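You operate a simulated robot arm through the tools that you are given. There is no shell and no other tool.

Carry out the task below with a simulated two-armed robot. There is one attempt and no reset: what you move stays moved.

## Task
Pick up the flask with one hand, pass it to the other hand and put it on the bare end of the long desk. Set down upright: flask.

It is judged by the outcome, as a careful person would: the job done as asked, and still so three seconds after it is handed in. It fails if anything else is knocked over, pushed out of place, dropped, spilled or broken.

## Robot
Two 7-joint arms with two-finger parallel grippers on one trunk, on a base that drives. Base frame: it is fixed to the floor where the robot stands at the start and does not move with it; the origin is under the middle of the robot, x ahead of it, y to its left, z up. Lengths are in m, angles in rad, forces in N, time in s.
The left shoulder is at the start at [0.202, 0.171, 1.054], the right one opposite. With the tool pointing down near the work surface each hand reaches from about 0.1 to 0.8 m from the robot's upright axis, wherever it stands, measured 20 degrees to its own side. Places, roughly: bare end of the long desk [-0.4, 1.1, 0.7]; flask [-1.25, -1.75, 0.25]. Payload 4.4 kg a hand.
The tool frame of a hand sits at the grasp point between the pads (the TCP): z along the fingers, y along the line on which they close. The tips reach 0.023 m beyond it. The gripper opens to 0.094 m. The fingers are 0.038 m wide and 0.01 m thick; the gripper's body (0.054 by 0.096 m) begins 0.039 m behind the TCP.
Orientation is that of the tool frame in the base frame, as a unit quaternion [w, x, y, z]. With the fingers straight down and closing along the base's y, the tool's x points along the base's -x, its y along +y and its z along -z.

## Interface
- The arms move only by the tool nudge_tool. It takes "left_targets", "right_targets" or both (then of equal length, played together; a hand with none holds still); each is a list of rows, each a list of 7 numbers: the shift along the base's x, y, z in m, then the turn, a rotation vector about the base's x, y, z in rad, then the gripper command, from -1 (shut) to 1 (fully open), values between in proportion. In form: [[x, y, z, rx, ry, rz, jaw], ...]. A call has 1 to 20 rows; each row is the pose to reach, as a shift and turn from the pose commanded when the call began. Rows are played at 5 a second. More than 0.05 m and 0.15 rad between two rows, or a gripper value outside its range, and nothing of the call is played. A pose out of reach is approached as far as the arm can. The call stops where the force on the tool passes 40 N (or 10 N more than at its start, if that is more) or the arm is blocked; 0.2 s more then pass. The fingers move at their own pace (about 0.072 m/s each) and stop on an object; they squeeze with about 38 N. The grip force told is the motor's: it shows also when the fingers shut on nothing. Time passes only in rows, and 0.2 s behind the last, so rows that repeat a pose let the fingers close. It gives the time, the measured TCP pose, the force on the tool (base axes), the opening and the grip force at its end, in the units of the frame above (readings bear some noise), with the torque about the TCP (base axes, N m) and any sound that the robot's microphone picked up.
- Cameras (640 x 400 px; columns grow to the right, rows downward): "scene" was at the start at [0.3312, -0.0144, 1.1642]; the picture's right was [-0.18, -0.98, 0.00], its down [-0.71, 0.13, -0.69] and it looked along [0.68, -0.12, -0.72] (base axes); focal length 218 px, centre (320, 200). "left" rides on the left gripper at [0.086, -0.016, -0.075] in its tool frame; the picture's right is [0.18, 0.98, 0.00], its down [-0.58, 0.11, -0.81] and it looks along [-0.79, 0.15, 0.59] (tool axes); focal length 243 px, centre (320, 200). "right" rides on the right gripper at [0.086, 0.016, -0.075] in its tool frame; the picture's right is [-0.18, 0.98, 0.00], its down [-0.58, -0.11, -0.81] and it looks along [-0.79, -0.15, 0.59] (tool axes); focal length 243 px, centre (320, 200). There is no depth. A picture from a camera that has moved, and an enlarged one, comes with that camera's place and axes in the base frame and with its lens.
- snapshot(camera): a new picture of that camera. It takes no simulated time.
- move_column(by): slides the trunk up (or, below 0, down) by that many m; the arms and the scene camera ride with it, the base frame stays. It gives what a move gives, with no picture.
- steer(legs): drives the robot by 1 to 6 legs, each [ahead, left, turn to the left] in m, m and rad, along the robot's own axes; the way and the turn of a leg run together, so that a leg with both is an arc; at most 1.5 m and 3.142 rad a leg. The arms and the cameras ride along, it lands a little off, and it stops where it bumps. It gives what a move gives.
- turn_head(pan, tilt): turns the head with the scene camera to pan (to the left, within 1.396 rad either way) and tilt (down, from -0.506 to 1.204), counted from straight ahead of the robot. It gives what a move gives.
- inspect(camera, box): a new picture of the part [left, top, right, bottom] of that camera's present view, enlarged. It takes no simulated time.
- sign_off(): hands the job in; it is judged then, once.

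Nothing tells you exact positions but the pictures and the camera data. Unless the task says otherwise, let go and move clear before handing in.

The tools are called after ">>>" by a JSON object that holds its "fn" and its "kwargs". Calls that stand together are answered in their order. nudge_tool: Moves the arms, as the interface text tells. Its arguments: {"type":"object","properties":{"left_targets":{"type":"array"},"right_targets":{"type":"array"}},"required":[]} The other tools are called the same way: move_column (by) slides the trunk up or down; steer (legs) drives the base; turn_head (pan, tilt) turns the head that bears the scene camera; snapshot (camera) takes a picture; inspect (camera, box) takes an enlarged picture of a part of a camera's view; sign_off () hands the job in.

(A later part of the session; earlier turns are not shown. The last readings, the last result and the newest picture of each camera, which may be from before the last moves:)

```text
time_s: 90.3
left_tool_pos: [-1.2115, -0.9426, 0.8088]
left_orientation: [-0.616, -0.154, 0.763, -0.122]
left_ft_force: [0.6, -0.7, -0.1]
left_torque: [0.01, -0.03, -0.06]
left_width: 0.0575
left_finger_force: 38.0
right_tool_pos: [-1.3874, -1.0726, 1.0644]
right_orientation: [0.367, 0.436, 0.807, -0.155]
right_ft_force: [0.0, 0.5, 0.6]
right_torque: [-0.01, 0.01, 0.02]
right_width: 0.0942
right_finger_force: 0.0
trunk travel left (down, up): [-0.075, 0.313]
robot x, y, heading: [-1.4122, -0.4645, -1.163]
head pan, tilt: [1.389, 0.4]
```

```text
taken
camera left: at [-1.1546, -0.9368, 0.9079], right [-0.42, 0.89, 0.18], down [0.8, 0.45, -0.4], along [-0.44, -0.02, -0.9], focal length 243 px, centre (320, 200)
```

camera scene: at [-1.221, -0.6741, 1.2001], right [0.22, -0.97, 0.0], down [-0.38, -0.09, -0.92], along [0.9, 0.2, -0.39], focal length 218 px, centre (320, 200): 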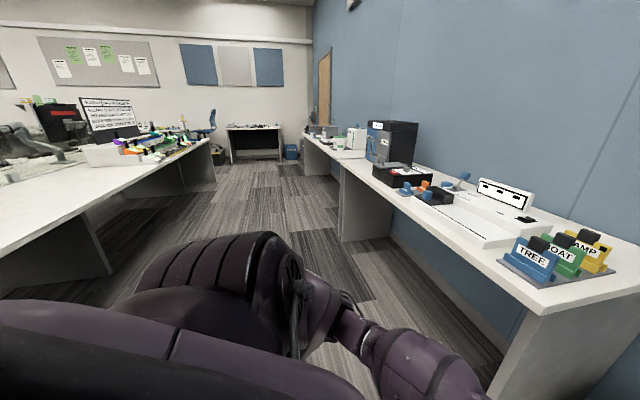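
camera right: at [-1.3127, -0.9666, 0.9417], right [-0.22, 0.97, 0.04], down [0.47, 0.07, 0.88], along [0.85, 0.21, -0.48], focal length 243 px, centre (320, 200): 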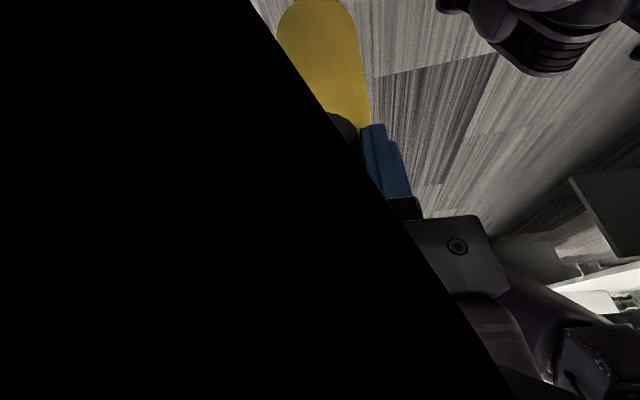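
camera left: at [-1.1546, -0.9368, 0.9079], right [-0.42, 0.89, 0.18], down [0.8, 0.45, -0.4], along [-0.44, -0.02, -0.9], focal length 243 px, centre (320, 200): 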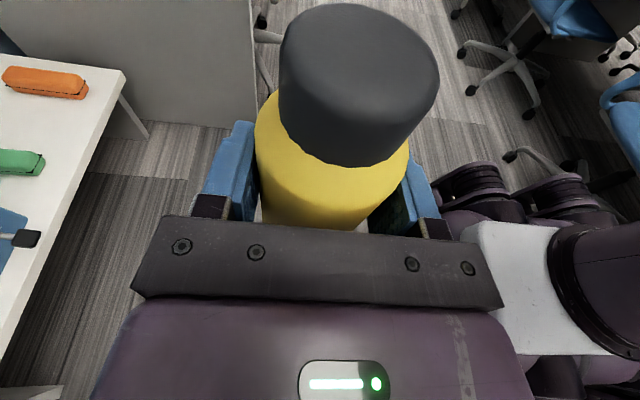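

The right arm got hung up near a joint limit, with the hand high and pitched forward, well clear of the flask. I guide it back to a relaxed tool-down pose on the right.

>>> {"fn": "nudge_tool", "kwargs": {"right_targets": [[-0.012, 0.0145, -0.036, 0.1136, 0.0763, -0.0266, 1], [-0.024, 0.029, -0.072, 0.2272, 0.1527, -0.0531, 1], [-0.036, 0.0434, -0.107, 0.3408, 0.229, -0.0797, 1], [-0.048, 0.0578, -0.143, 0.4544, 0.3053, -0.1062, 1], [-0.06, 0.0723, -0.178, 0.568, 0.3817, -0.1328, 1], [-0.0724, 0.0867, -0.214, 0.6816, 0.458, -0.1593, 1]]}}

>>> {"fn": "turn_head", "kwargs": {"pan": -0.4, "tilt": 0.7}}

>>> {"fn": "snapshot", "kwargs": {"camera": "scene"}}

```text
time_s: 91.7
left_tool_pos: [-1.2117, -0.9419, 0.8085]
left_orientation: [-0.616, -0.155, 0.762, -0.122]
left_ft_force: [0.1, -0.4, -0.1]
left_torque: [-0.01, -0.02, 0.0]
left_width: 0.0576
left_finger_force: 38.1
right_tool_pos: [-1.4576, -0.9942, 0.8476]
right_orientation: [-0.002, 0.548, 0.837, 0.001]
right_ft_force: [0.0, 0.0, 0.2]
right_torque: [-0.03, -0.04, -0.03]
right_width: 0.094
right_finger_force: 0.0
right hand out of reach, approached as far as the arm can: row 1, 2, 3, 4, 5, 6
trunk travel left (down, up): [-0.075, 0.313]
robot x, y, heading: [-1.4133, -0.4592, -1.165]
head pan, tilt: [1.389, 0.4]
```

```text
time_s: 93.5
left_tool_pos: [-1.2118, -0.9426, 0.8097]
left_orientation: [-0.617, -0.155, 0.762, -0.122]
left_ft_force: [-0.1, -0.7, 0.5]
left_torque: [-0.02, 0.0, 0.0]
left_width: 0.0573
left_finger_force: 37.9
right_tool_pos: [-1.4564, -0.9937, 0.8492]
right_orientation: [-0.001, 0.548, 0.837, 0.0]
right_ft_force: [0.2, 0.1, -0.1]
right_torque: [0.01, -0.01, -0.02]
right_width: 0.0941
right_finger_force: 0.0
trunk travel left (down, up): [-0.075, 0.313]
robot x, y, heading: [-1.4104, -0.4593, -1.166]
head pan, tilt: [-0.4, 0.7]
```

```text
taken
camera scene: at [-1.3107, -0.7796, 1.1732], right [-1.0, -0.01, 0.0], down [0.0, 0.64, -0.76], along [0.01, -0.76, -0.64], focal length 218 px, centre (320, 200)
```

scene: 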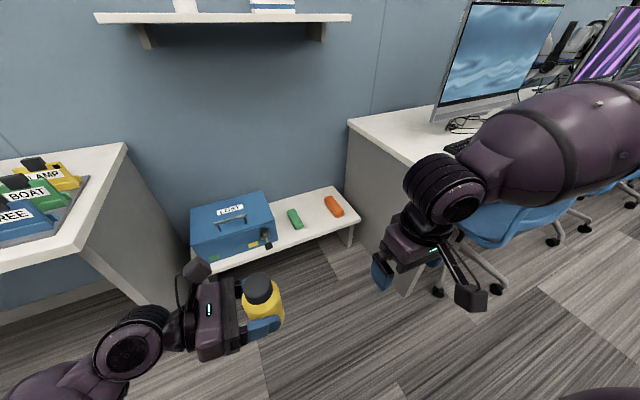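

The right hand is tool-down again, but its elbow is raised outward. I lower the hand to its starting height so the arm relaxes to its natural, compact shape before driving.

>>> {"fn": "nudge_tool", "kwargs": {"right_targets": [[0, 0, -0.04, 0, 0, 0, 1], [0, 0, -0.08, 0, 0, 0, 1], [0, 0, -0.12, 0, 0, 0, 1], [0, 0, -0.16, 0, 0, 0, 1], [0, 0, -0.2, 0, 0, 0, 1], [0, 0, -0.23, 0, 0, 0, 1]]}}

>>> {"fn": "snapshot", "kwargs": {"camera": "scene"}}

```text
time_s: 94.9
left_tool_pos: [-1.2119, -0.9421, 0.809]
left_orientation: [-0.617, -0.154, 0.762, -0.122]
left_ft_force: [0.6, 0.7, -0.3]
left_torque: [0.0, 0.01, -0.03]
left_width: 0.0575
left_finger_force: 38.3
right_tool_pos: [-1.4624, -0.9988, 0.6264]
right_orientation: [0.0, 0.547, 0.837, 0.0]
right_ft_force: [0.3, 0.2, 1.0]
right_torque: [0.02, 0.02, -0.02]
right_width: 0.094
right_finger_force: 0.1
right hand out of reach, approached as far as the arm can: row 6
trunk travel left (down, up): [-0.075, 0.313]
robot x, y, heading: [-1.41, -0.4627, -1.166]
head pan, tilt: [-0.4, 0.7]
```

```text
taken
camera scene: at [-1.3106, -0.7793, 1.1733], right [-1.0, -0.01, 0.0], down [0.0, 0.64, -0.76], along [0.0, -0.76, -0.64], focal length 218 px, centre (320, 200)
```

scene: 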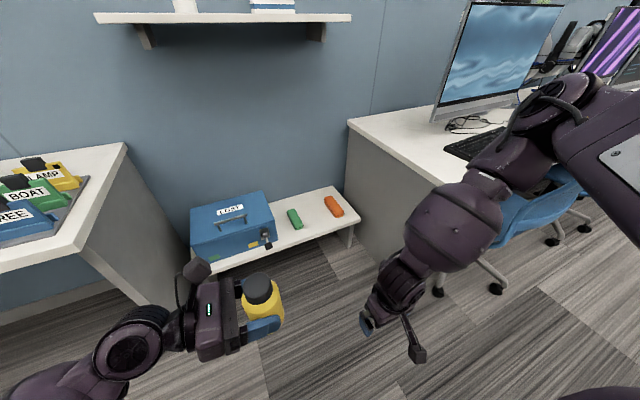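

The right elbow is now forward and high. That isn't dangerous, but I'd like it compact, so I try a clockwise wrist yaw to coax it back.

>>> {"fn": "nudge_tool", "kwargs": {"right_targets": [[0, 0.005, 0, 0, 0, -0.14, 1], [0, 0.01, 0, 0, 0, -0.28, 1], [0, 0.015, 0, 0, 0, -0.42, 1], [0, 0.02, 0, 0, 0, -0.56, 1], [0, 0.02, 0, 0, 0, -0.7, 1], [0, 0.02, 0, 0, 0, -0.84, 1], [0, 0.02, 0, 0, 0, -0.98, 1], [0, 0.02, 0, 0, 0, -1.1, 1]]}}

>>> {"fn": "snapshot", "kwargs": {"camera": "scene"}}

```text
time_s: 96.7
left_tool_pos: [-1.2123, -0.9415, 0.8082]
left_orientation: [-0.617, -0.154, 0.762, -0.122]
left_ft_force: [-0.8, -0.4, 0.0]
left_torque: [0.01, 0.0, 0.0]
left_width: 0.0575
left_finger_force: 38.6
right_tool_pos: [-1.4651, -0.9798, 0.6308]
right_orientation: [0.0, 0.905, 0.425, 0.001]
right_ft_force: [0.1, 0.5, 0.7]
right_torque: [-0.01, -0.02, 0.0]
right_width: 0.0941
right_finger_force: 0.2
right hand out of reach, approached as far as the arm can: row 3, 4, 5, 6, 7, 8
trunk travel left (down, up): [-0.075, 0.313]
robot x, y, heading: [-1.4113, -0.4614, -1.162]
head pan, tilt: [-0.4, 0.7]
```

```text
taken
camera scene: at [-1.3107, -0.7796, 1.1732], right [-1.0, -0.01, 0.0], down [0.0, 0.64, -0.76], along [0.01, -0.76, -0.64], focal length 218 px, centre (320, 200)
```

scene: 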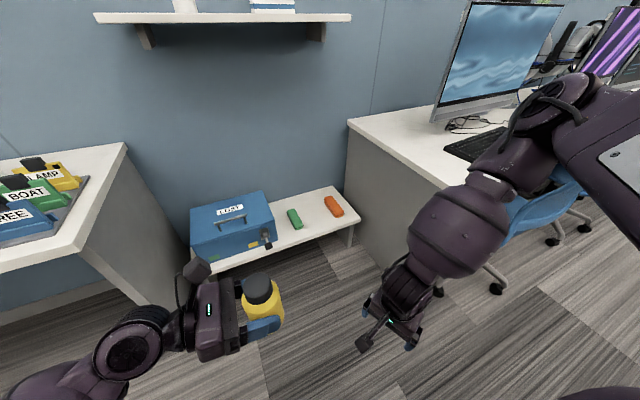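

>>> {"fn": "nudge_tool", "kwargs": {"right_targets": [[0.01, -0.023, -0.02, 0, 0, 0.1375, 1], [0.02, -0.046, -0.04, 0, 0, 0.275, 1], [0.03, -0.069, -0.06, 0, 0, 0.4125, 1], [0.04, -0.092, -0.08, 0, 0, 0.55, 1], [0.05, -0.115, -0.105, 0, 0, 0.6875, 1], [0.06, -0.138, -0.13, 0, 0, 0.825, 1], [0.07, -0.161, -0.155, 0, 0, 0.9625, 1], [0.079, -0.184, -0.18, 0, 0, 1.1, 1]]}}

>>> {"fn": "snapshot", "kwargs": {"camera": "scene"}}

```text
time_s: 98.5
left_tool_pos: [-1.2126, -0.9427, 0.8095]
left_orientation: [-0.617, -0.154, 0.762, -0.122]
left_ft_force: [-0.7, 0.5, -0.2]
left_torque: [0.03, -0.01, 0.0]
left_width: 0.0572
left_finger_force: 37.9
right_tool_pos: [-1.4725, -1.141, 0.6062]
right_orientation: [-0.001, 0.547, 0.837, 0.001]
right_ft_force: [-0.5, -0.7, 0.5]
right_torque: [0.02, 0.01, 0.01]
right_width: 0.0941
right_finger_force: 0.1
right hand out of reach, approached as far as the arm can: row 1, 2, 3, 4, 5, 6, 7, 8
trunk travel left (down, up): [-0.075, 0.313]
robot x, y, heading: [-1.4106, -0.4621, -1.164]
head pan, tilt: [-0.4, 0.7]
```

```text
taken
camera scene: at [-1.3107, -0.7796, 1.1732], right [-1.0, -0.01, 0.0], down [0.0, 0.64, -0.76], along [0.0, -0.76, -0.64], focal length 218 px, centre (320, 200)
```

scene: 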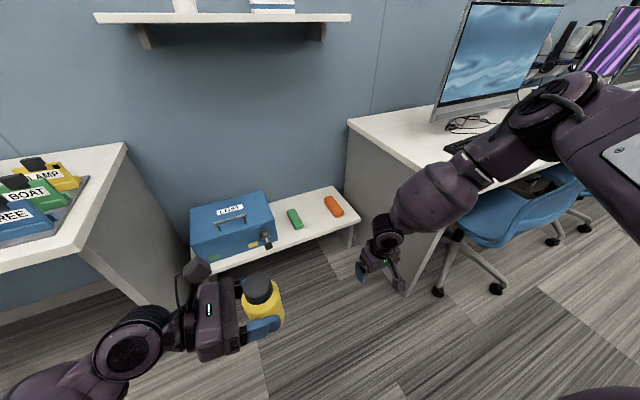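

The right elbow stays forward at about shoulder height, which is acceptable since it's above desk level and I know where it is. I now slide left along the open corridor towards the long desk's bare end, then look.

>>> {"fn": "steer", "kwargs": {"legs": [[0, 0.9, 0]]}}

>>> {"fn": "turn_head", "kwargs": {"pan": 1.39, "tilt": 0.5}}

>>> {"fn": "snapshot", "kwargs": {"camera": "scene"}}

>>> {"fn": "snapshot", "kwargs": {"camera": "left"}}

```text
time_s: 106.7
left_tool_pos: [-0.3932, -0.5909, 0.8101]
left_orientation: [-0.617, -0.153, 0.762, -0.121]
left_ft_force: [0.4, 0.3, 0.1]
left_torque: [0.04, 0.0, -0.02]
left_width: 0.057
left_finger_force: 37.7
right_tool_pos: [-0.6538, -0.7889, 0.6071]
right_orientation: [-0.001, 0.549, 0.836, 0.0]
right_ft_force: [0.3, -0.3, 0.3]
right_torque: [-0.01, -0.02, -0.01]
right_width: 0.0941
right_finger_force: 0.1
trunk travel left (down, up): [-0.075, 0.313]
robot x, y, heading: [-0.5897, -0.1139, -1.169]
head pan, tilt: [-0.4, 0.7]
```

```text
time_s: 108.5
left_tool_pos: [-0.3921, -0.5913, 0.8087]
left_orientation: [-0.617, -0.153, 0.763, -0.121]
left_ft_force: [0.1, 0.1, -0.4]
left_torque: [0.0, -0.03, 0.01]
left_width: 0.0569
left_finger_force: 38.0
right_tool_pos: [-0.6542, -0.7897, 0.6067]
right_orientation: [-0.001, 0.549, 0.836, 0.0]
right_ft_force: [-0.3, 0.0, -0.3]
right_torque: [0.02, -0.01, -0.01]
right_width: 0.0938
right_finger_force: 0.2
trunk travel left (down, up): [-0.075, 0.313]
robot x, y, heading: [-0.5865, -0.1129, -1.172]
head pan, tilt: [1.389, 0.499]
```

```text
taken
camera scene: at [-0.402, -0.3235, 1.1909], right [0.22, -0.98, 0.0], down [-0.47, -0.1, -0.88], along [0.86, 0.19, -0.48], focal length 218 px, centre (320, 200)
```

scene: 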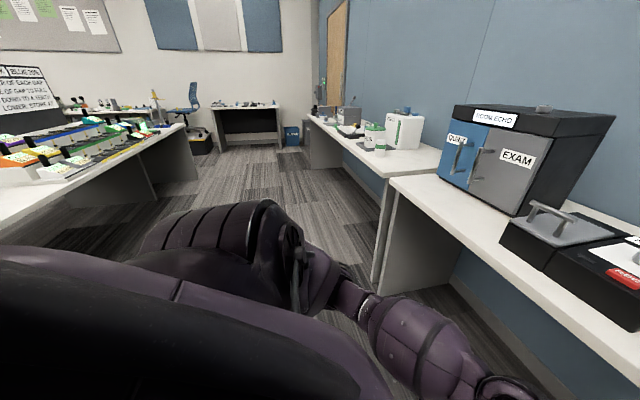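

```text
taken
camera left: at [-0.3349, -0.586, 0.9078], right [-0.41, 0.89, 0.18], down [0.8, 0.45, -0.4], along [-0.44, -0.02, -0.9], focal length 243 px, centre (320, 200)
```

left: 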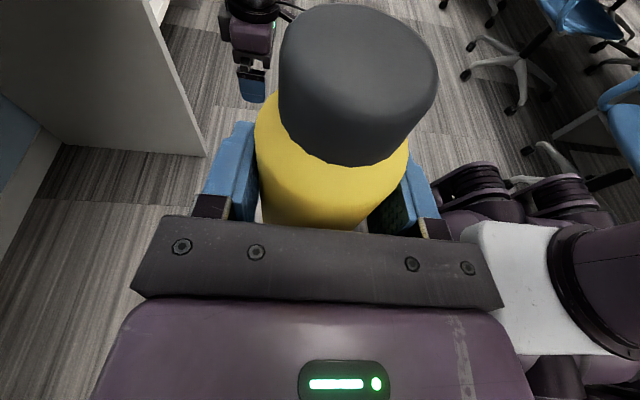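

The corridor here is clear. I turn left to face along it so I can see the long desk's bare end on my left side.

>>> {"fn": "steer", "kwargs": {"legs": [[0, 0, 1.2]]}}

>>> {"fn": "turn_head", "kwargs": {"pan": 1.2, "tilt": 0.55}}

>>> {"fn": "snapshot", "kwargs": {"camera": "scene"}}

>>> {"fn": "turn_head", "kwargs": {"pan": 0.6, "tilt": 0.5}}

>>> {"fn": "snapshot", "kwargs": {"camera": "scene"}}

```text
time_s: 111.8
left_tool_pos: [-0.0692, -0.1022, 0.8088]
left_orientation: [0.441, 0.557, -0.543, 0.448]
left_ft_force: [0.1, 0.8, 0.6]
left_torque: [-0.01, 0.01, 0.01]
left_width: 0.0573
left_finger_force: 38.1
right_tool_pos: [0.0202, -0.4173, 0.6063]
right_orientation: [-0.001, -0.017, 1.0, 0.0]
right_ft_force: [-1.4, 0.0, 0.6]
right_torque: [0.03, -0.03, -0.01]
right_width: 0.0939
right_finger_force: 0.0
trunk travel left (down, up): [-0.075, 0.313]
robot x, y, heading: [-0.5871, -0.1095, 0.036]
head pan, tilt: [1.389, 0.499]
```

```text
time_s: 112.6
left_tool_pos: [-0.0705, -0.1027, 0.8091]
left_orientation: [0.44, 0.558, -0.543, 0.448]
left_ft_force: [0.4, -0.3, 0.2]
left_torque: [0.0, -0.01, -0.03]
left_width: 0.0571
left_finger_force: 37.9
right_tool_pos: [0.0195, -0.4177, 0.6067]
right_orientation: [-0.001, -0.017, 1.0, 0.0]
right_ft_force: [1.0, 0.1, 0.2]
right_torque: [0.0, -0.02, -0.02]
right_width: 0.0941
right_finger_force: 0.0
trunk travel left (down, up): [-0.075, 0.313]
robot x, y, heading: [-0.591, -0.112, 0.028]
head pan, tilt: [1.201, 0.55]
```

```text
taken
camera scene: at [-0.307, -0.0178, 1.1864], right [0.94, -0.33, 0.0], down [-0.17, -0.49, -0.85], along [0.28, 0.8, -0.52], focal length 218 px, centre (320, 200)
```

scene: 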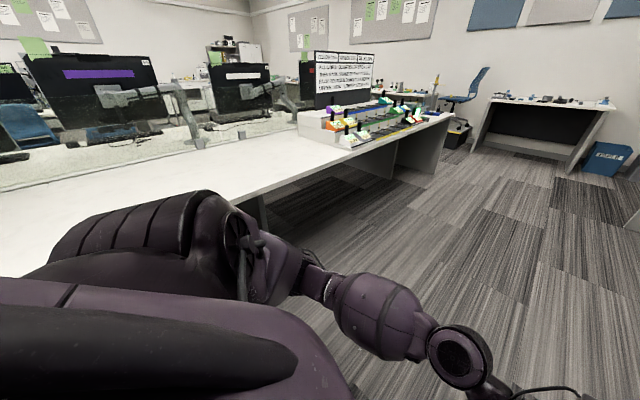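

```text
time_s: 113.6
left_tool_pos: [-0.069, -0.1023, 0.8089]
left_orientation: [0.441, 0.557, -0.543, 0.448]
left_ft_force: [-0.7, 0.8, 0.4]
left_torque: [0.04, -0.01, 0.0]
left_width: 0.0567
left_finger_force: 37.6
right_tool_pos: [0.0205, -0.4169, 0.6064]
right_orientation: [-0.001, -0.019, 1.0, 0.0]
right_ft_force: [-0.6, -0.6, 0.4]
right_torque: [0.03, -0.01, 0.03]
right_width: 0.0942
right_finger_force: 0.0
trunk travel left (down, up): [-0.075, 0.313]
robot x, y, heading: [-0.5872, -0.1073, 0.031]
head pan, tilt: [0.6, 0.499]
```

```text
taken
camera scene: at [-0.2634, -0.0487, 1.1909], right [0.59, -0.81, 0.0], down [-0.39, -0.28, -0.88], along [0.71, 0.52, -0.48], focal length 218 px, centre (320, 200)
```

scene: 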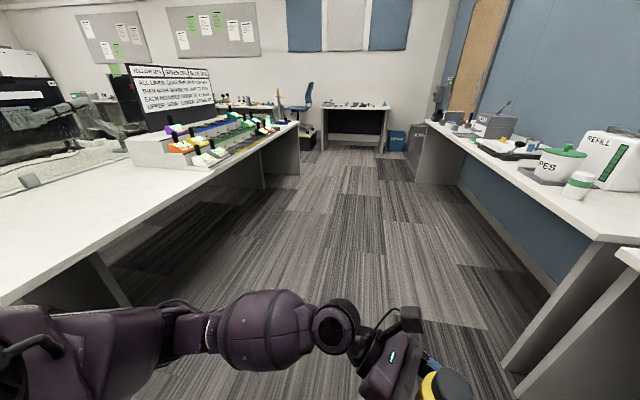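

The long desk's bare stretch is to my left; a white switch box stands further along it on the right. I turn further left to face the bare end.

>>> {"fn": "steer", "kwargs": {"legs": [[0, 0, 1.1]]}}

>>> {"fn": "turn_head", "kwargs": {"pan": 0.9, "tilt": 0.55}}

>>> {"fn": "snapshot", "kwargs": {"camera": "scene"}}

>>> {"fn": "turn_head", "kwargs": {"pan": 0.1, "tilt": 0.6}}

>>> {"fn": "snapshot", "kwargs": {"camera": "scene"}}

```text
time_s: 116.7
left_tool_pos: [-0.3576, 0.3558, 0.8094]
left_orientation: [0.144, 0.758, -0.175, 0.611]
left_ft_force: [-0.6, 0.8, -0.4]
left_torque: [-0.02, 0.01, 0.03]
left_width: 0.0568
left_finger_force: 37.7
right_tool_pos: [-0.037, 0.2897, 0.6051]
right_orientation: [0.0, -0.535, 0.845, 0.0]
right_ft_force: [0.5, 0.2, -0.1]
right_torque: [0.0, 0.0, -0.01]
right_width: 0.094
right_finger_force: 0.1
trunk travel left (down, up): [-0.075, 0.313]
robot x, y, heading: [-0.5875, -0.1107, 1.123]
head pan, tilt: [0.6, 0.499]
```

```text
time_s: 117.5
left_tool_pos: [-0.3576, 0.3553, 0.8092]
left_orientation: [0.143, 0.759, -0.175, 0.611]
left_ft_force: [-0.6, -0.8, -0.3]
left_torque: [0.04, 0.0, 0.02]
left_width: 0.0569
left_finger_force: 38.1
right_tool_pos: [-0.0366, 0.2895, 0.6076]
right_orientation: [-0.002, -0.535, 0.845, 0.0]
right_ft_force: [-0.1, -0.5, -0.2]
right_torque: [0.0, 0.0, -0.01]
right_width: 0.0942
right_finger_force: 0.1
trunk travel left (down, up): [-0.075, 0.313]
robot x, y, heading: [-0.5888, -0.1112, 1.12]
head pan, tilt: [0.901, 0.55]
```

```text
taken
camera scene: at [-0.5199, 0.1992, 1.1864], right [0.9, 0.44, 0.0], down [0.23, -0.47, -0.85], along [-0.37, 0.77, -0.52], focal length 218 px, centre (320, 200)
```

scene: 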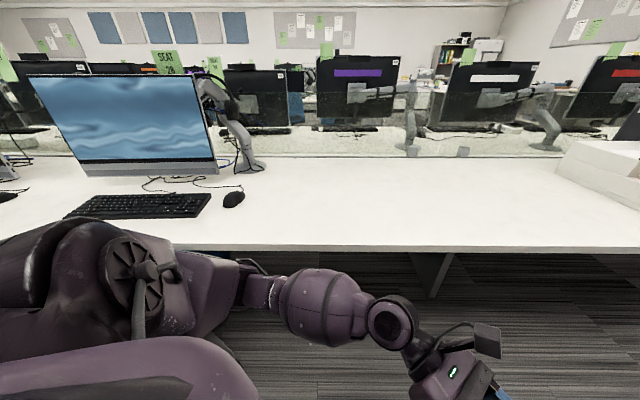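

```text
time_s: 118.7
left_tool_pos: [-0.3578, 0.3548, 0.8088]
left_orientation: [0.144, 0.758, -0.175, 0.612]
left_ft_force: [1.4, 0.2, -0.3]
left_torque: [-0.01, 0.03, -0.01]
left_width: 0.057
left_finger_force: 37.9
right_tool_pos: [-0.0372, 0.2901, 0.6064]
right_orientation: [-0.001, -0.535, 0.845, 0.0]
right_ft_force: [0.1, 0.0, -0.1]
right_torque: [-0.01, -0.01, -0.01]
right_width: 0.0938
right_finger_force: 0.0
trunk travel left (down, up): [-0.075, 0.313]
robot x, y, heading: [-0.5919, -0.1118, 1.122]
head pan, tilt: [0.099, 0.6]
```

```text
taken
camera scene: at [-0.4506, 0.2015, 1.1818], right [0.94, -0.34, 0.0], down [-0.19, -0.53, -0.82], along [0.28, 0.78, -0.57], focal length 218 px, centre (320, 200)
```

scene: 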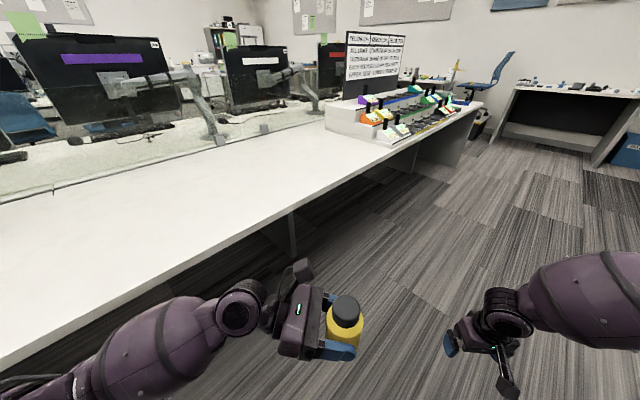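

I can see the bare stretch of the long desk between the computer (left) and the white switch box (right). The target spot sits in the middle of that. I square up to the desk edge and slide right a bit, still staying back.

>>> {"fn": "steer", "kwargs": {"legs": [[0, 0, 0.89], [0, -0.42, 0]]}}

>>> {"fn": "turn_head", "kwargs": {"pan": 0.0, "tilt": 0.6}}

>>> {"fn": "snapshot", "kwargs": {"camera": "scene"}}

>>> {"fn": "turn_head", "kwargs": {"pan": -0.8, "tilt": 0.4}}

>>> {"fn": "snapshot", "kwargs": {"camera": "scene"}}

```text
time_s: 120.2
left_tool_pos: [-0.5035, 0.4023, 0.8207]
left_orientation: [0.044, 0.769, -0.066, 0.635]
left_ft_force: [0.0, 0.3, -0.1]
left_torque: [-0.01, 0.03, 0.0]
left_width: 0.0568
left_finger_force: 38.3
right_tool_pos: [-0.191, 0.4465, 0.6068]
right_orientation: [0.0, -0.663, 0.749, 0.001]
right_ft_force: [0.1, 0.0, -0.9]
right_torque: [0.0, 0.04, 0.0]
right_width: 0.094
right_finger_force: 0.0
trunk travel left (down, up): [-0.075, 0.313]
robot x, y, heading: [-0.5844, -0.1131, 1.442]
head pan, tilt: [0.099, 0.6]
stopped in leg 1: the robot was blocked; the commanded pose is now the measured one
```

```text
time_s: 120.9
left_tool_pos: [-0.5038, 0.404, 0.8194]
left_orientation: [0.043, 0.77, -0.064, 0.634]
left_ft_force: [0.1, 0.9, 0.1]
left_torque: [0.02, -0.01, 0.01]
left_width: 0.0568
left_finger_force: 37.9
right_tool_pos: [-0.1905, 0.4458, 0.6064]
right_orientation: [-0.002, -0.664, 0.748, 0.002]
right_ft_force: [0.2, -0.8, 0.2]
right_torque: [0.01, -0.01, -0.02]
right_width: 0.094
right_finger_force: 0.1
trunk travel left (down, up): [-0.075, 0.313]
robot x, y, heading: [-0.5883, -0.1138, 1.444]
head pan, tilt: [0.0, 0.6]
```

```text
taken
camera scene: at [-0.5442, 0.2317, 1.1812], right [0.99, -0.13, 0.0], down [-0.07, -0.56, -0.82], along [0.1, 0.82, -0.57], focal length 218 px, centre (320, 200)
```

scene: 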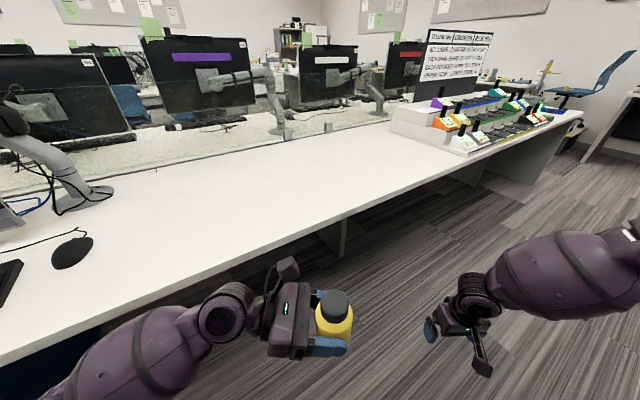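

```text
time_s: 122.0
left_tool_pos: [-0.503, 0.4047, 0.818]
left_orientation: [0.043, 0.77, -0.063, 0.634]
left_ft_force: [0.0, -0.6, -0.2]
left_torque: [0.0, 0.04, 0.01]
left_width: 0.0571
left_finger_force: 37.9
right_tool_pos: [-0.1898, 0.4459, 0.6055]
right_orientation: [-0.003, -0.664, 0.748, 0.001]
right_ft_force: [0.2, 0.0, -0.4]
right_torque: [0.03, 0.01, 0.02]
right_width: 0.0938
right_finger_force: 0.0
trunk travel left (down, up): [-0.075, 0.313]
robot x, y, heading: [-0.5903, -0.1105, 1.447]
head pan, tilt: [-0.799, 0.4]
```

```text
taken
camera scene: at [-0.4809, 0.2003, 1.1991], right [0.6, -0.8, 0.0], down [-0.31, -0.24, -0.92], along [0.73, 0.55, -0.39], focal length 218 px, centre (320, 200)
```

scene: 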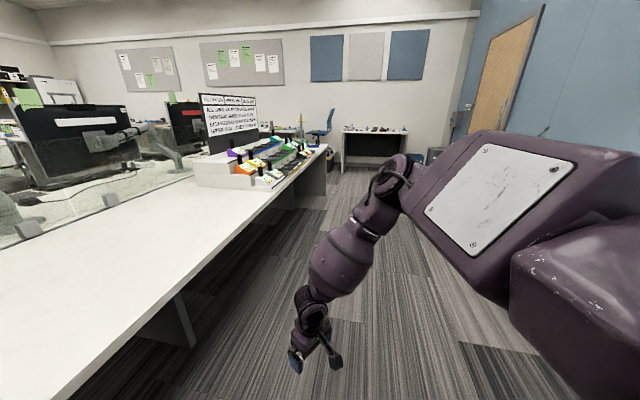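

The turn was blocked and the left hand rose about 1 cm, so my left elbow touched something. I look left to find out what.

>>> {"fn": "turn_head", "kwargs": {"pan": 1.0, "tilt": 0.8}}

>>> {"fn": "snapshot", "kwargs": {"camera": "scene"}}

>>> {"fn": "snapshot", "kwargs": {"camera": "left"}}

>>> {"fn": "turn_head", "kwargs": {"pan": 1.39, "tilt": 0.5}}

>>> {"fn": "snapshot", "kwargs": {"camera": "scene"}}

```text
time_s: 123.8
left_tool_pos: [-0.5034, 0.4044, 0.8184]
left_orientation: [0.043, 0.77, -0.062, 0.634]
left_ft_force: [0.7, 0.0, -0.3]
left_torque: [0.02, 0.0, -0.01]
left_width: 0.0567
left_finger_force: 37.5
right_tool_pos: [-0.1914, 0.447, 0.6053]
right_orientation: [-0.002, -0.664, 0.748, 0.001]
right_ft_force: [-0.1, -0.1, -0.2]
right_torque: [0.0, 0.02, 0.0]
right_width: 0.0941
right_finger_force: 0.0
trunk travel left (down, up): [-0.075, 0.313]
robot x, y, heading: [-0.5915, -0.1073, 1.443]
head pan, tilt: [1.0, 0.799]
```

```text
taken
camera scene: at [-0.6166, 0.1964, 1.1643], right [0.64, 0.77, 0.0], down [0.55, -0.46, -0.7], along [-0.54, 0.45, -0.72], focal length 218 px, centre (320, 200)
```

scene: 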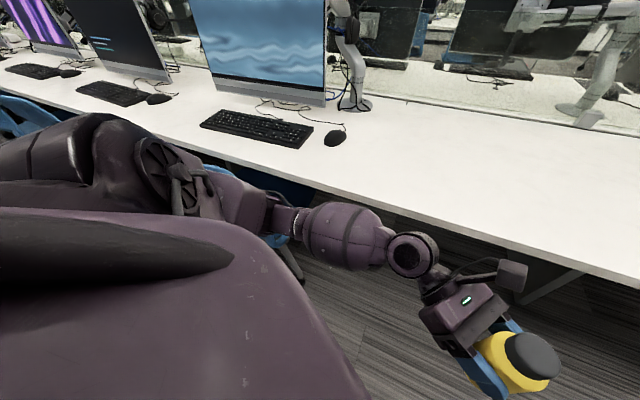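

```text
taken
camera left: at [-0.5564, 0.4275, 0.9169], right [-0.12, -0.98, 0.17], down [-0.91, 0.04, -0.42], along [0.4, -0.2, -0.89], focal length 243 px, centre (320, 200)
```

left: 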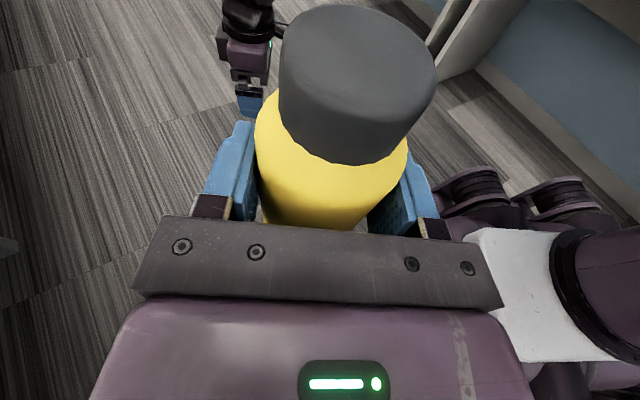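

```text
time_s: 124.7
left_tool_pos: [-0.5041, 0.4055, 0.8192]
left_orientation: [0.044, 0.769, -0.064, 0.634]
left_ft_force: [0.2, 0.3, 0.3]
left_torque: [-0.02, 0.01, 0.0]
left_width: 0.0567
left_finger_force: 37.8
right_tool_pos: [-0.1906, 0.4469, 0.6062]
right_orientation: [-0.002, -0.664, 0.747, 0.002]
right_ft_force: [1.0, -0.2, 0.1]
right_torque: [0.02, 0.03, -0.01]
right_width: 0.094
right_finger_force: 0.0
trunk travel left (down, up): [-0.075, 0.313]
robot x, y, heading: [-0.5869, -0.1074, 1.444]
head pan, tilt: [1.389, 0.499]
```

```text
taken
camera scene: at [-0.6413, 0.1723, 1.1903], right [0.3, 0.95, 0.0], down [0.45, -0.15, -0.88], along [-0.84, 0.27, -0.48], focal length 218 px, centre (320, 200)
```

scene: 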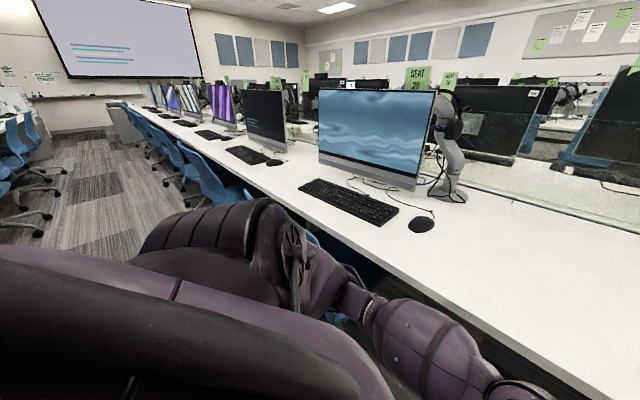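

My left elbow touched the back of a blue chair tucked under the computer seat, and the robot stopped at once. I turn back slightly to release it, then slide along the desk away from the chair before turning again.

>>> {"fn": "steer", "kwargs": {"legs": [[0, 0, -0.15]]}}

>>> {"fn": "snapshot", "kwargs": {"camera": "scene"}}

>>> {"fn": "steer", "kwargs": {"legs": [[0.32, -0.4, 0]]}}

>>> {"fn": "snapshot", "kwargs": {"camera": "scene"}}

```text
time_s: 125.7
left_tool_pos: [-0.4306, 0.3858, 0.8197]
left_orientation: [0.091, 0.762, -0.122, 0.629]
left_ft_force: [0.3, -0.1, -5.7]
left_torque: [0.03, 0.03, -0.04]
left_width: 0.0566
left_finger_force: 38.5
right_tool_pos: [-0.1142, 0.3809, 0.6083]
right_orientation: [-0.001, -0.607, 0.795, 0.0]
right_ft_force: [-0.1, -0.5, 0.0]
right_torque: [-0.01, -0.02, 0.0]
right_width: 0.0939
right_finger_force: 0.0
trunk travel left (down, up): [-0.075, 0.313]
robot x, y, heading: [-0.5877, -0.1115, 1.295]
head pan, tilt: [1.389, 0.499]
```

```text
taken
camera scene: at [-0.6015, 0.1746, 1.191], right [0.44, 0.9, 0.0], down [0.43, -0.21, -0.88], along [-0.79, 0.39, -0.48], focal length 218 px, centre (320, 200)
```

scene: 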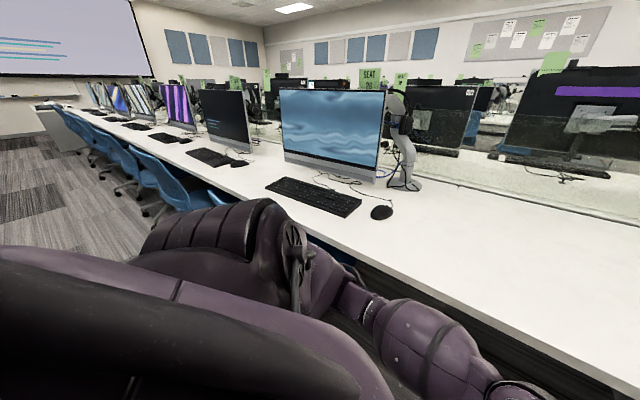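

```text
time_s: 129.8
left_tool_pos: [0.0399, 0.588, 0.8198]
left_orientation: [0.091, 0.762, -0.121, 0.629]
left_ft_force: [-0.5, 0.6, -5.1]
left_torque: [0.01, 0.02, -0.04]
left_width: 0.0564
left_finger_force: 37.7
right_tool_pos: [0.3562, 0.5841, 0.6071]
right_orientation: [-0.001, -0.606, 0.795, 0.001]
right_ft_force: [-0.2, 0.3, 0.6]
right_torque: [-0.01, -0.02, 0.01]
right_width: 0.0942
right_finger_force: 0.1
trunk travel left (down, up): [-0.075, 0.313]
robot x, y, heading: [-0.1183, 0.096, 1.29]
head pan, tilt: [1.389, 0.499]
```

```text
taken
camera scene: at [-0.1317, 0.3785, 1.1909], right [0.44, 0.9, 0.0], down [0.43, -0.21, -0.88], along [-0.79, 0.39, -0.48], focal length 218 px, centre (320, 200)
```

scene: 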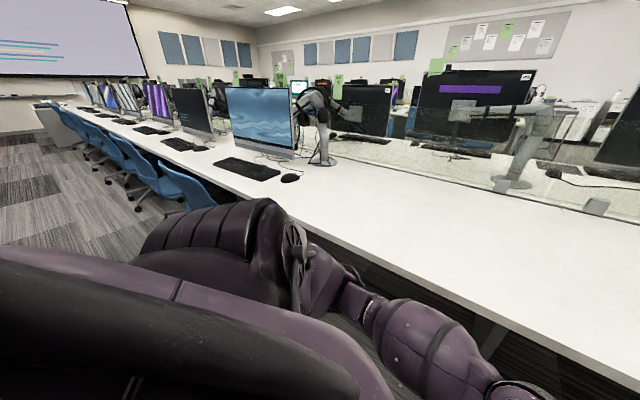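

The chair row looks undisturbed and I'm now clear of it. I turn to face the desk squarely (heading ≈2.0).

>>> {"fn": "steer", "kwargs": {"legs": [[0, 0, 0.706]]}}

>>> {"fn": "turn_head", "kwargs": {"pan": -0.1, "tilt": 0.6}}

>>> {"fn": "snapshot", "kwargs": {"camera": "scene"}}

>>> {"fn": "turn_head", "kwargs": {"pan": -0.8, "tilt": 0.5}}

>>> {"fn": "snapshot", "kwargs": {"camera": "scene"}}

>>> {"fn": "snapshot", "kwargs": {"camera": "right"}}

```text
time_s: 132.0
left_tool_pos: [-0.3201, 0.5727, 0.8194]
left_orientation: [-0.133, 0.757, 0.15, 0.622]
left_ft_force: [0.1, -0.3, -4.2]
left_torque: [-0.01, 0.01, -0.01]
left_width: 0.0558
left_finger_force: 37.8
right_tool_pos: [-0.0768, 0.7736, 0.6079]
right_orientation: [0.002, 0.844, -0.536, -0.001]
right_ft_force: [-0.6, 0.6, -0.3]
right_torque: [0.0, -0.01, 0.01]
right_width: 0.0942
right_finger_force: 0.0
trunk travel left (down, up): [-0.075, 0.313]
robot x, y, heading: [-0.1203, 0.0946, 2.005]
head pan, tilt: [1.389, 0.499]
```

```text
time_s: 133.6
left_tool_pos: [-0.3205, 0.5738, 0.82]
left_orientation: [-0.133, 0.758, 0.151, 0.621]
left_ft_force: [1.0, -1.0, -5.0]
left_torque: [-0.01, 0.02, 0.0]
left_width: 0.0559
left_finger_force: 37.8
right_tool_pos: [-0.0752, 0.7745, 0.6074]
right_orientation: [0.002, 0.845, -0.536, -0.001]
right_ft_force: [-0.1, -0.6, -0.3]
right_torque: [0.0, -0.02, 0.01]
right_width: 0.0941
right_finger_force: 0.1
trunk travel left (down, up): [-0.075, 0.313]
robot x, y, heading: [-0.1173, 0.0882, 2.001]
head pan, tilt: [-0.099, 0.6]
```

```text
taken
camera scene: at [-0.2545, 0.4081, 1.1818], right [0.94, 0.33, 0.0], down [0.18, -0.53, -0.82], along [-0.27, 0.78, -0.57], focal length 218 px, centre (320, 200)
```

scene: 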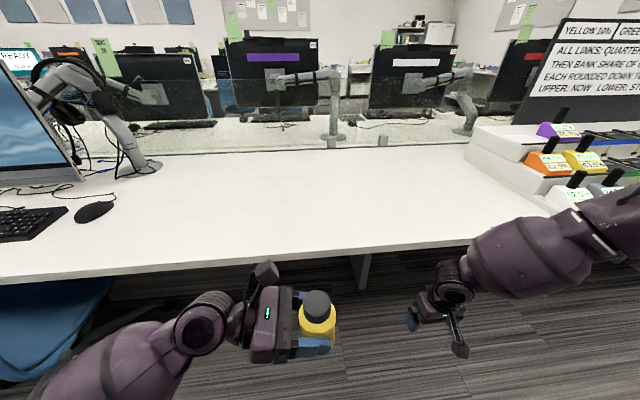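

```text
time_s: 134.7
left_tool_pos: [-0.32, 0.5736, 0.8205]
left_orientation: [-0.133, 0.757, 0.15, 0.622]
left_ft_force: [0.0, -0.5, -4.6]
left_torque: [-0.01, -0.01, 0.02]
left_width: 0.0559
left_finger_force: 38.0
right_tool_pos: [-0.0761, 0.7744, 0.6084]
right_orientation: [0.001, 0.844, -0.536, -0.001]
right_ft_force: [1.0, 0.1, -0.2]
right_torque: [-0.03, -0.01, 0.01]
right_width: 0.0941
right_finger_force: 0.0
trunk travel left (down, up): [-0.075, 0.313]
robot x, y, heading: [-0.1198, 0.0931, 2.003]
head pan, tilt: [-0.799, 0.499]
```

```text
taken
camera scene: at [-0.193, 0.4095, 1.1909], right [0.93, -0.36, 0.0], down [-0.17, -0.45, -0.88], along [0.31, 0.82, -0.48], focal length 218 px, centre (320, 200)
```

scene: 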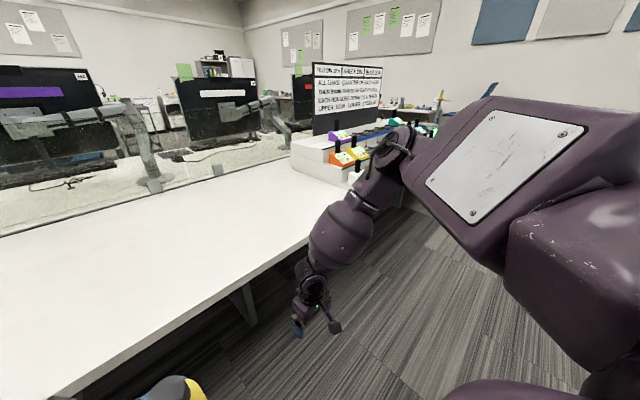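

```text
taken
camera right: at [-0.0536, 0.6902, 0.6825], right [-0.97, -0.25, 0.0], down [-0.15, 0.57, 0.81], along [-0.21, 0.78, -0.59], focal length 243 px, centre (320, 200)
```

right: 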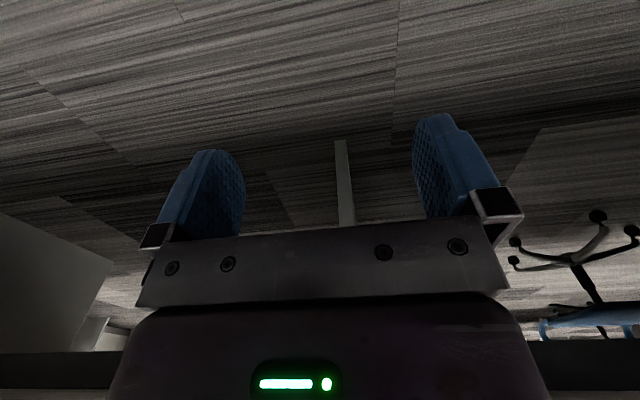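

I'm square to the desk with bare surface in front. My right hand hangs below desk height ahead of me, so I retract it before moving closer.

>>> {"fn": "nudge_tool", "kwargs": {"right_targets": [[0.0168, -0.0363, 0, 0, 0, 0, 1], [0.0335, -0.0726, 0, 0, 0, 0, 1], [0.0503, -0.109, 0, 0, 0, 0, 1], [0.067, -0.1453, 0, 0, 0, 0, 1], [0.0838, -0.1816, 0, 0, 0, 0, 1]]}}

>>> {"fn": "snapshot", "kwargs": {"camera": "scene"}}

```text
time_s: 135.9
left_tool_pos: [-0.3195, 0.5722, 0.8195]
left_orientation: [-0.133, 0.757, 0.15, 0.621]
left_ft_force: [0.3, 0.2, -3.9]
left_torque: [0.0, -0.01, -0.01]
left_width: 0.056
left_finger_force: 37.9
right_tool_pos: [0.0072, 0.5919, 0.6074]
right_orientation: [0.001, 0.844, -0.536, -0.001]
right_ft_force: [-0.5, 0.0, 0.8]
right_torque: [0.0, 0.03, 0.02]
right_width: 0.0941
right_finger_force: 0.0
trunk travel left (down, up): [-0.075, 0.313]
robot x, y, heading: [-0.1167, 0.0931, 2.0]
head pan, tilt: [-0.799, 0.499]
```

```text
taken
camera scene: at [-0.1929, 0.4095, 1.1909], right [0.93, -0.36, 0.0], down [-0.17, -0.45, -0.88], along [0.32, 0.82, -0.48], focal length 218 px, centre (320, 200)
```

scene: 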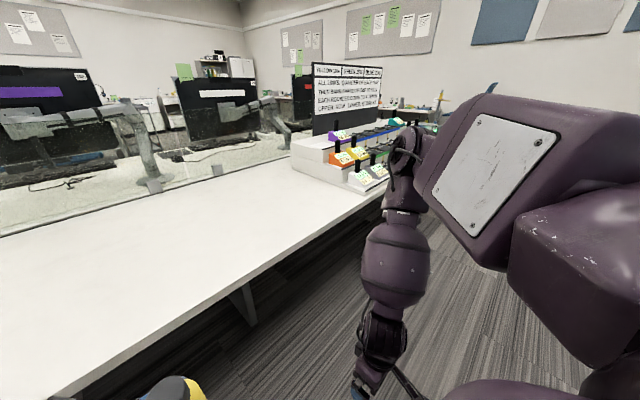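

The elbow is about 0.46 m right at z≈1.08, well short of the switch box. I raise the right hand above desk height so it can't catch the desk edge when I move in.

>>> {"fn": "nudge_tool", "kwargs": {"right_targets": [[0, 0, 0.045, 0, 0, 0, 1], [0, 0, 0.09, 0, 0, 0, 1], [0, 0, 0.135, 0, 0, 0, 1], [0, 0, 0.18, 0, 0, 0, 1], [0, 0, 0.225, 0, 0, 0, 1], [0, 0, 0.27, 0, 0, 0, 1], [0, 0, 0.3, 0, 0, 0, 1]]}}

>>> {"fn": "snapshot", "kwargs": {"camera": "scene"}}

```text
time_s: 137.5
left_tool_pos: [-0.3209, 0.5735, 0.8218]
left_orientation: [-0.134, 0.757, 0.15, 0.622]
left_ft_force: [-0.4, -0.6, -4.4]
left_torque: [0.01, 0.06, 0.04]
left_width: 0.0558
left_finger_force: 37.9
right_tool_pos: [-0.009, 0.65, 0.8503]
right_orientation: [-0.005, 0.839, -0.544, -0.001]
right_ft_force: [-0.2, -0.5, 0.5]
right_torque: [0.01, -0.02, 0.03]
right_width: 0.0939
right_finger_force: 0.1
right hand out of reach, approached as far as the arm can: row 3, 4, 5, 6, 7
trunk travel left (down, up): [-0.075, 0.313]
robot x, y, heading: [-0.1195, 0.0959, 2.0]
head pan, tilt: [-0.799, 0.499]
```

```text
taken
camera scene: at [-0.1933, 0.4082, 1.1916], right [0.93, -0.36, 0.0], down [-0.17, -0.45, -0.88], along [0.32, 0.82, -0.48], focal length 218 px, centre (320, 200)
```

scene: 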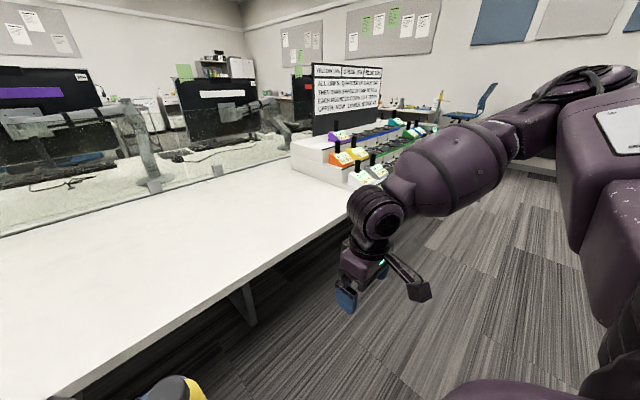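

The right elbow moved back and up, which is good. I raise the trunk 10 cm so both hands and the flask clear the desk top while I move in.

>>> {"fn": "move_column", "kwargs": {"by": 0.1}}

>>> {"fn": "turn_head", "kwargs": {"pan": 0.1, "tilt": 0.75}}

>>> {"fn": "snapshot", "kwargs": {"camera": "scene"}}

```text
time_s: 138.8
left_tool_pos: [-0.3204, 0.5723, 0.9179]
left_orientation: [-0.132, 0.757, 0.151, 0.622]
left_ft_force: [-0.5, 0.6, -4.8]
left_torque: [-0.01, 0.01, 0.01]
left_width: 0.056
left_finger_force: 38.4
right_tool_pos: [-0.0104, 0.6492, 0.9473]
right_orientation: [0.001, 0.844, -0.536, 0.0]
right_ft_force: [-0.4, -0.2, 0.0]
right_torque: [-0.02, 0.01, 0.03]
right_width: 0.0943
right_finger_force: 0.1
trunk travel left (down, up): [-0.175, 0.213]
robot x, y, heading: [-0.1202, 0.0946, 2.0]
head pan, tilt: [-0.799, 0.499]
```

```text
time_s: 140.0
left_tool_pos: [-0.3207, 0.5733, 0.92]
left_orientation: [-0.134, 0.757, 0.151, 0.621]
left_ft_force: [-0.7, 1.0, -4.6]
left_torque: [0.0, 0.02, 0.01]
left_width: 0.0555
left_finger_force: 38.5
right_tool_pos: [-0.01, 0.6492, 0.9469]
right_orientation: [0.001, 0.844, -0.536, -0.001]
right_ft_force: [0.2, -0.5, 0.0]
right_torque: [0.01, 0.01, -0.02]
right_width: 0.0939
right_finger_force: 0.0
trunk travel left (down, up): [-0.175, 0.213]
robot x, y, heading: [-0.1227, 0.0932, 2.001]
head pan, tilt: [0.099, 0.75]
```

```text
taken
camera scene: at [-0.2255, 0.3048, 1.291], right [0.86, 0.51, 0.0], down [0.35, -0.59, -0.73], along [-0.37, 0.63, -0.68], focal length 218 px, centre (320, 200)
```

scene: 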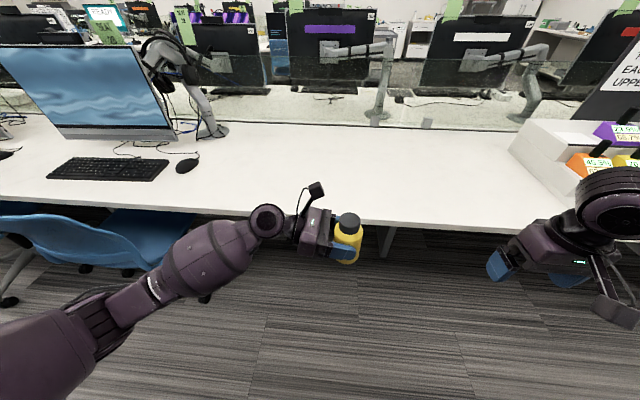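

The bare desk area is right in front of me; a chair sits to my left near my elbow, so I shift right 12 cm first, then ease forward.

>>> {"fn": "steer", "kwargs": {"legs": [[0, -0.12, 0], [0.2, 0, 0]]}}

>>> {"fn": "turn_head", "kwargs": {"pan": 0.0, "tilt": 0.85}}

>>> {"fn": "snapshot", "kwargs": {"camera": "scene"}}

>>> {"fn": "snapshot", "kwargs": {"camera": "left"}}

```text
time_s: 142.9
left_tool_pos: [-0.2958, 0.8038, 0.919]
left_orientation: [-0.133, 0.757, 0.15, 0.622]
left_ft_force: [0.3, 0.2, -4.1]
left_torque: [0.02, 0.02, -0.01]
left_width: 0.0555
left_finger_force: 38.2
right_tool_pos: [0.0161, 0.8804, 0.9476]
right_orientation: [0.001, 0.844, -0.536, -0.001]
right_ft_force: [0.1, 0.2, -0.8]
right_torque: [-0.01, 0.0, 0.02]
right_width: 0.0942
right_finger_force: 0.1
trunk travel left (down, up): [-0.175, 0.213]
robot x, y, heading: [-0.0961, 0.3269, 2.0]
head pan, tilt: [0.099, 0.75]
```

```text
time_s: 143.6
left_tool_pos: [-0.2944, 0.8046, 0.92]
left_orientation: [-0.134, 0.757, 0.151, 0.621]
left_ft_force: [0.2, -0.5, -4.5]
left_torque: [-0.03, 0.03, -0.01]
left_width: 0.0554
left_finger_force: 38.3
right_tool_pos: [0.0161, 0.8802, 0.9479]
right_orientation: [0.002, 0.844, -0.536, -0.001]
right_ft_force: [0.7, -0.9, -0.4]
right_torque: [-0.03, 0.02, -0.03]
right_width: 0.0939
right_finger_force: 0.0
trunk travel left (down, up): [-0.175, 0.213]
robot x, y, heading: [-0.093, 0.3221, 2.004]
head pan, tilt: [0.0, 0.85]
```

```text
taken
camera scene: at [-0.1904, 0.5348, 1.2831], right [0.91, 0.42, 0.0], down [0.32, -0.68, -0.66], along [-0.28, 0.6, -0.75], focal length 218 px, centre (320, 200)
```

scene: 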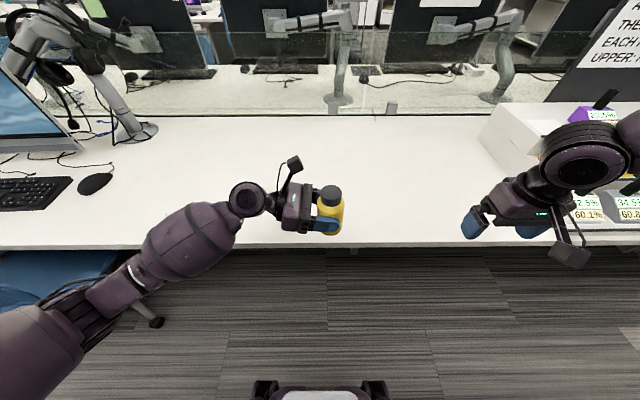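

```text
taken
camera left: at [-0.3512, 0.7936, 1.0177], right [0.42, -0.89, 0.17], down [-0.79, -0.45, -0.42], along [0.45, 0.04, -0.89], focal length 243 px, centre (320, 200)
```

left: 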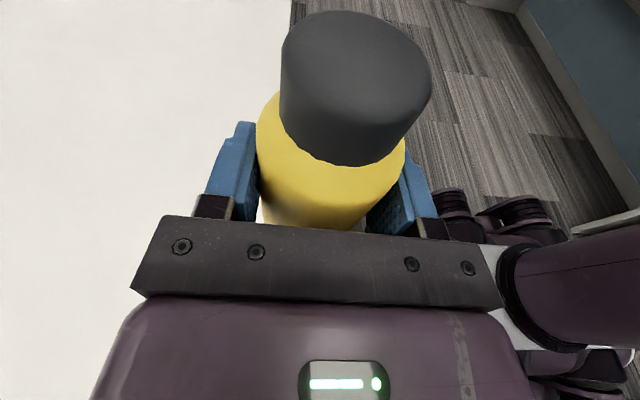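

The flask is right at the desk's front edge (edge about 0.886 m out, desk height roughly 0.73), with bare surface ahead of it. I move 22 cm further forward so the flask is well over the desk.

>>> {"fn": "steer", "kwargs": {"legs": [[0.22, 0, 0]]}}

>>> {"fn": "snapshot", "kwargs": {"camera": "scene"}}

>>> {"fn": "snapshot", "kwargs": {"camera": "left"}}

>>> {"fn": "snapshot", "kwargs": {"camera": "right"}}

```text
time_s: 145.3
left_tool_pos: [-0.3862, 1.0018, 0.9192]
left_orientation: [-0.133, 0.757, 0.151, 0.621]
left_ft_force: [0.1, -0.9, -4.6]
left_torque: [-0.05, -0.01, 0.0]
left_width: 0.0557
left_finger_force: 37.3
right_tool_pos: [-0.076, 1.079, 0.9483]
right_orientation: [0.001, 0.844, -0.536, -0.001]
right_ft_force: [0.0, 1.2, 0.1]
right_torque: [0.0, 0.01, -0.03]
right_width: 0.0941
right_finger_force: 0.1
trunk travel left (down, up): [-0.175, 0.213]
robot x, y, heading: [-0.1843, 0.5209, 2.004]
head pan, tilt: [0.0, 0.85]
```

```text
taken
camera scene: at [-0.2819, 0.7339, 1.2829], right [0.91, 0.42, 0.0], down [0.31, -0.68, -0.66], along [-0.28, 0.6, -0.75], focal length 218 px, centre (320, 200)
```

scene: 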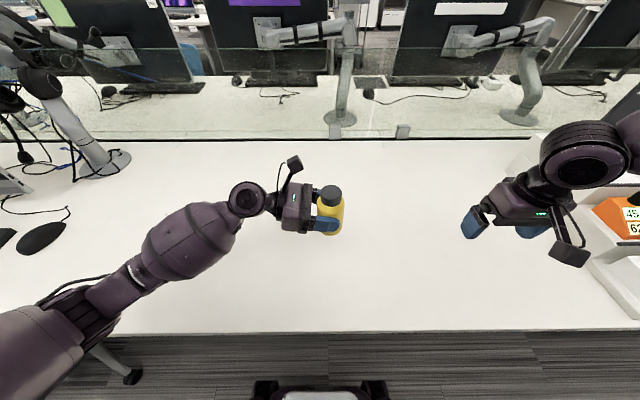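

```text
taken
camera left: at [-0.4424, 0.9927, 1.0173], right [0.42, -0.89, 0.17], down [-0.79, -0.45, -0.42], along [0.45, 0.04, -0.89], focal length 243 px, centre (320, 200)
```

left: 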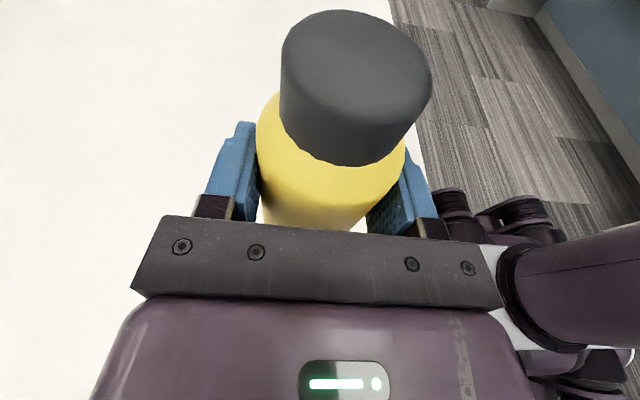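

```text
taken
camera right: at [-0.0524, 0.9942, 1.0232], right [-0.97, -0.25, 0.0], down [-0.15, 0.57, 0.81], along [-0.2, 0.78, -0.59], focal length 243 px, centre (320, 200)
```

right: 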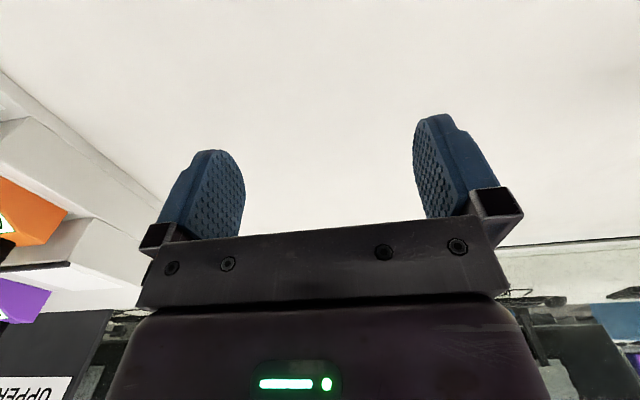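

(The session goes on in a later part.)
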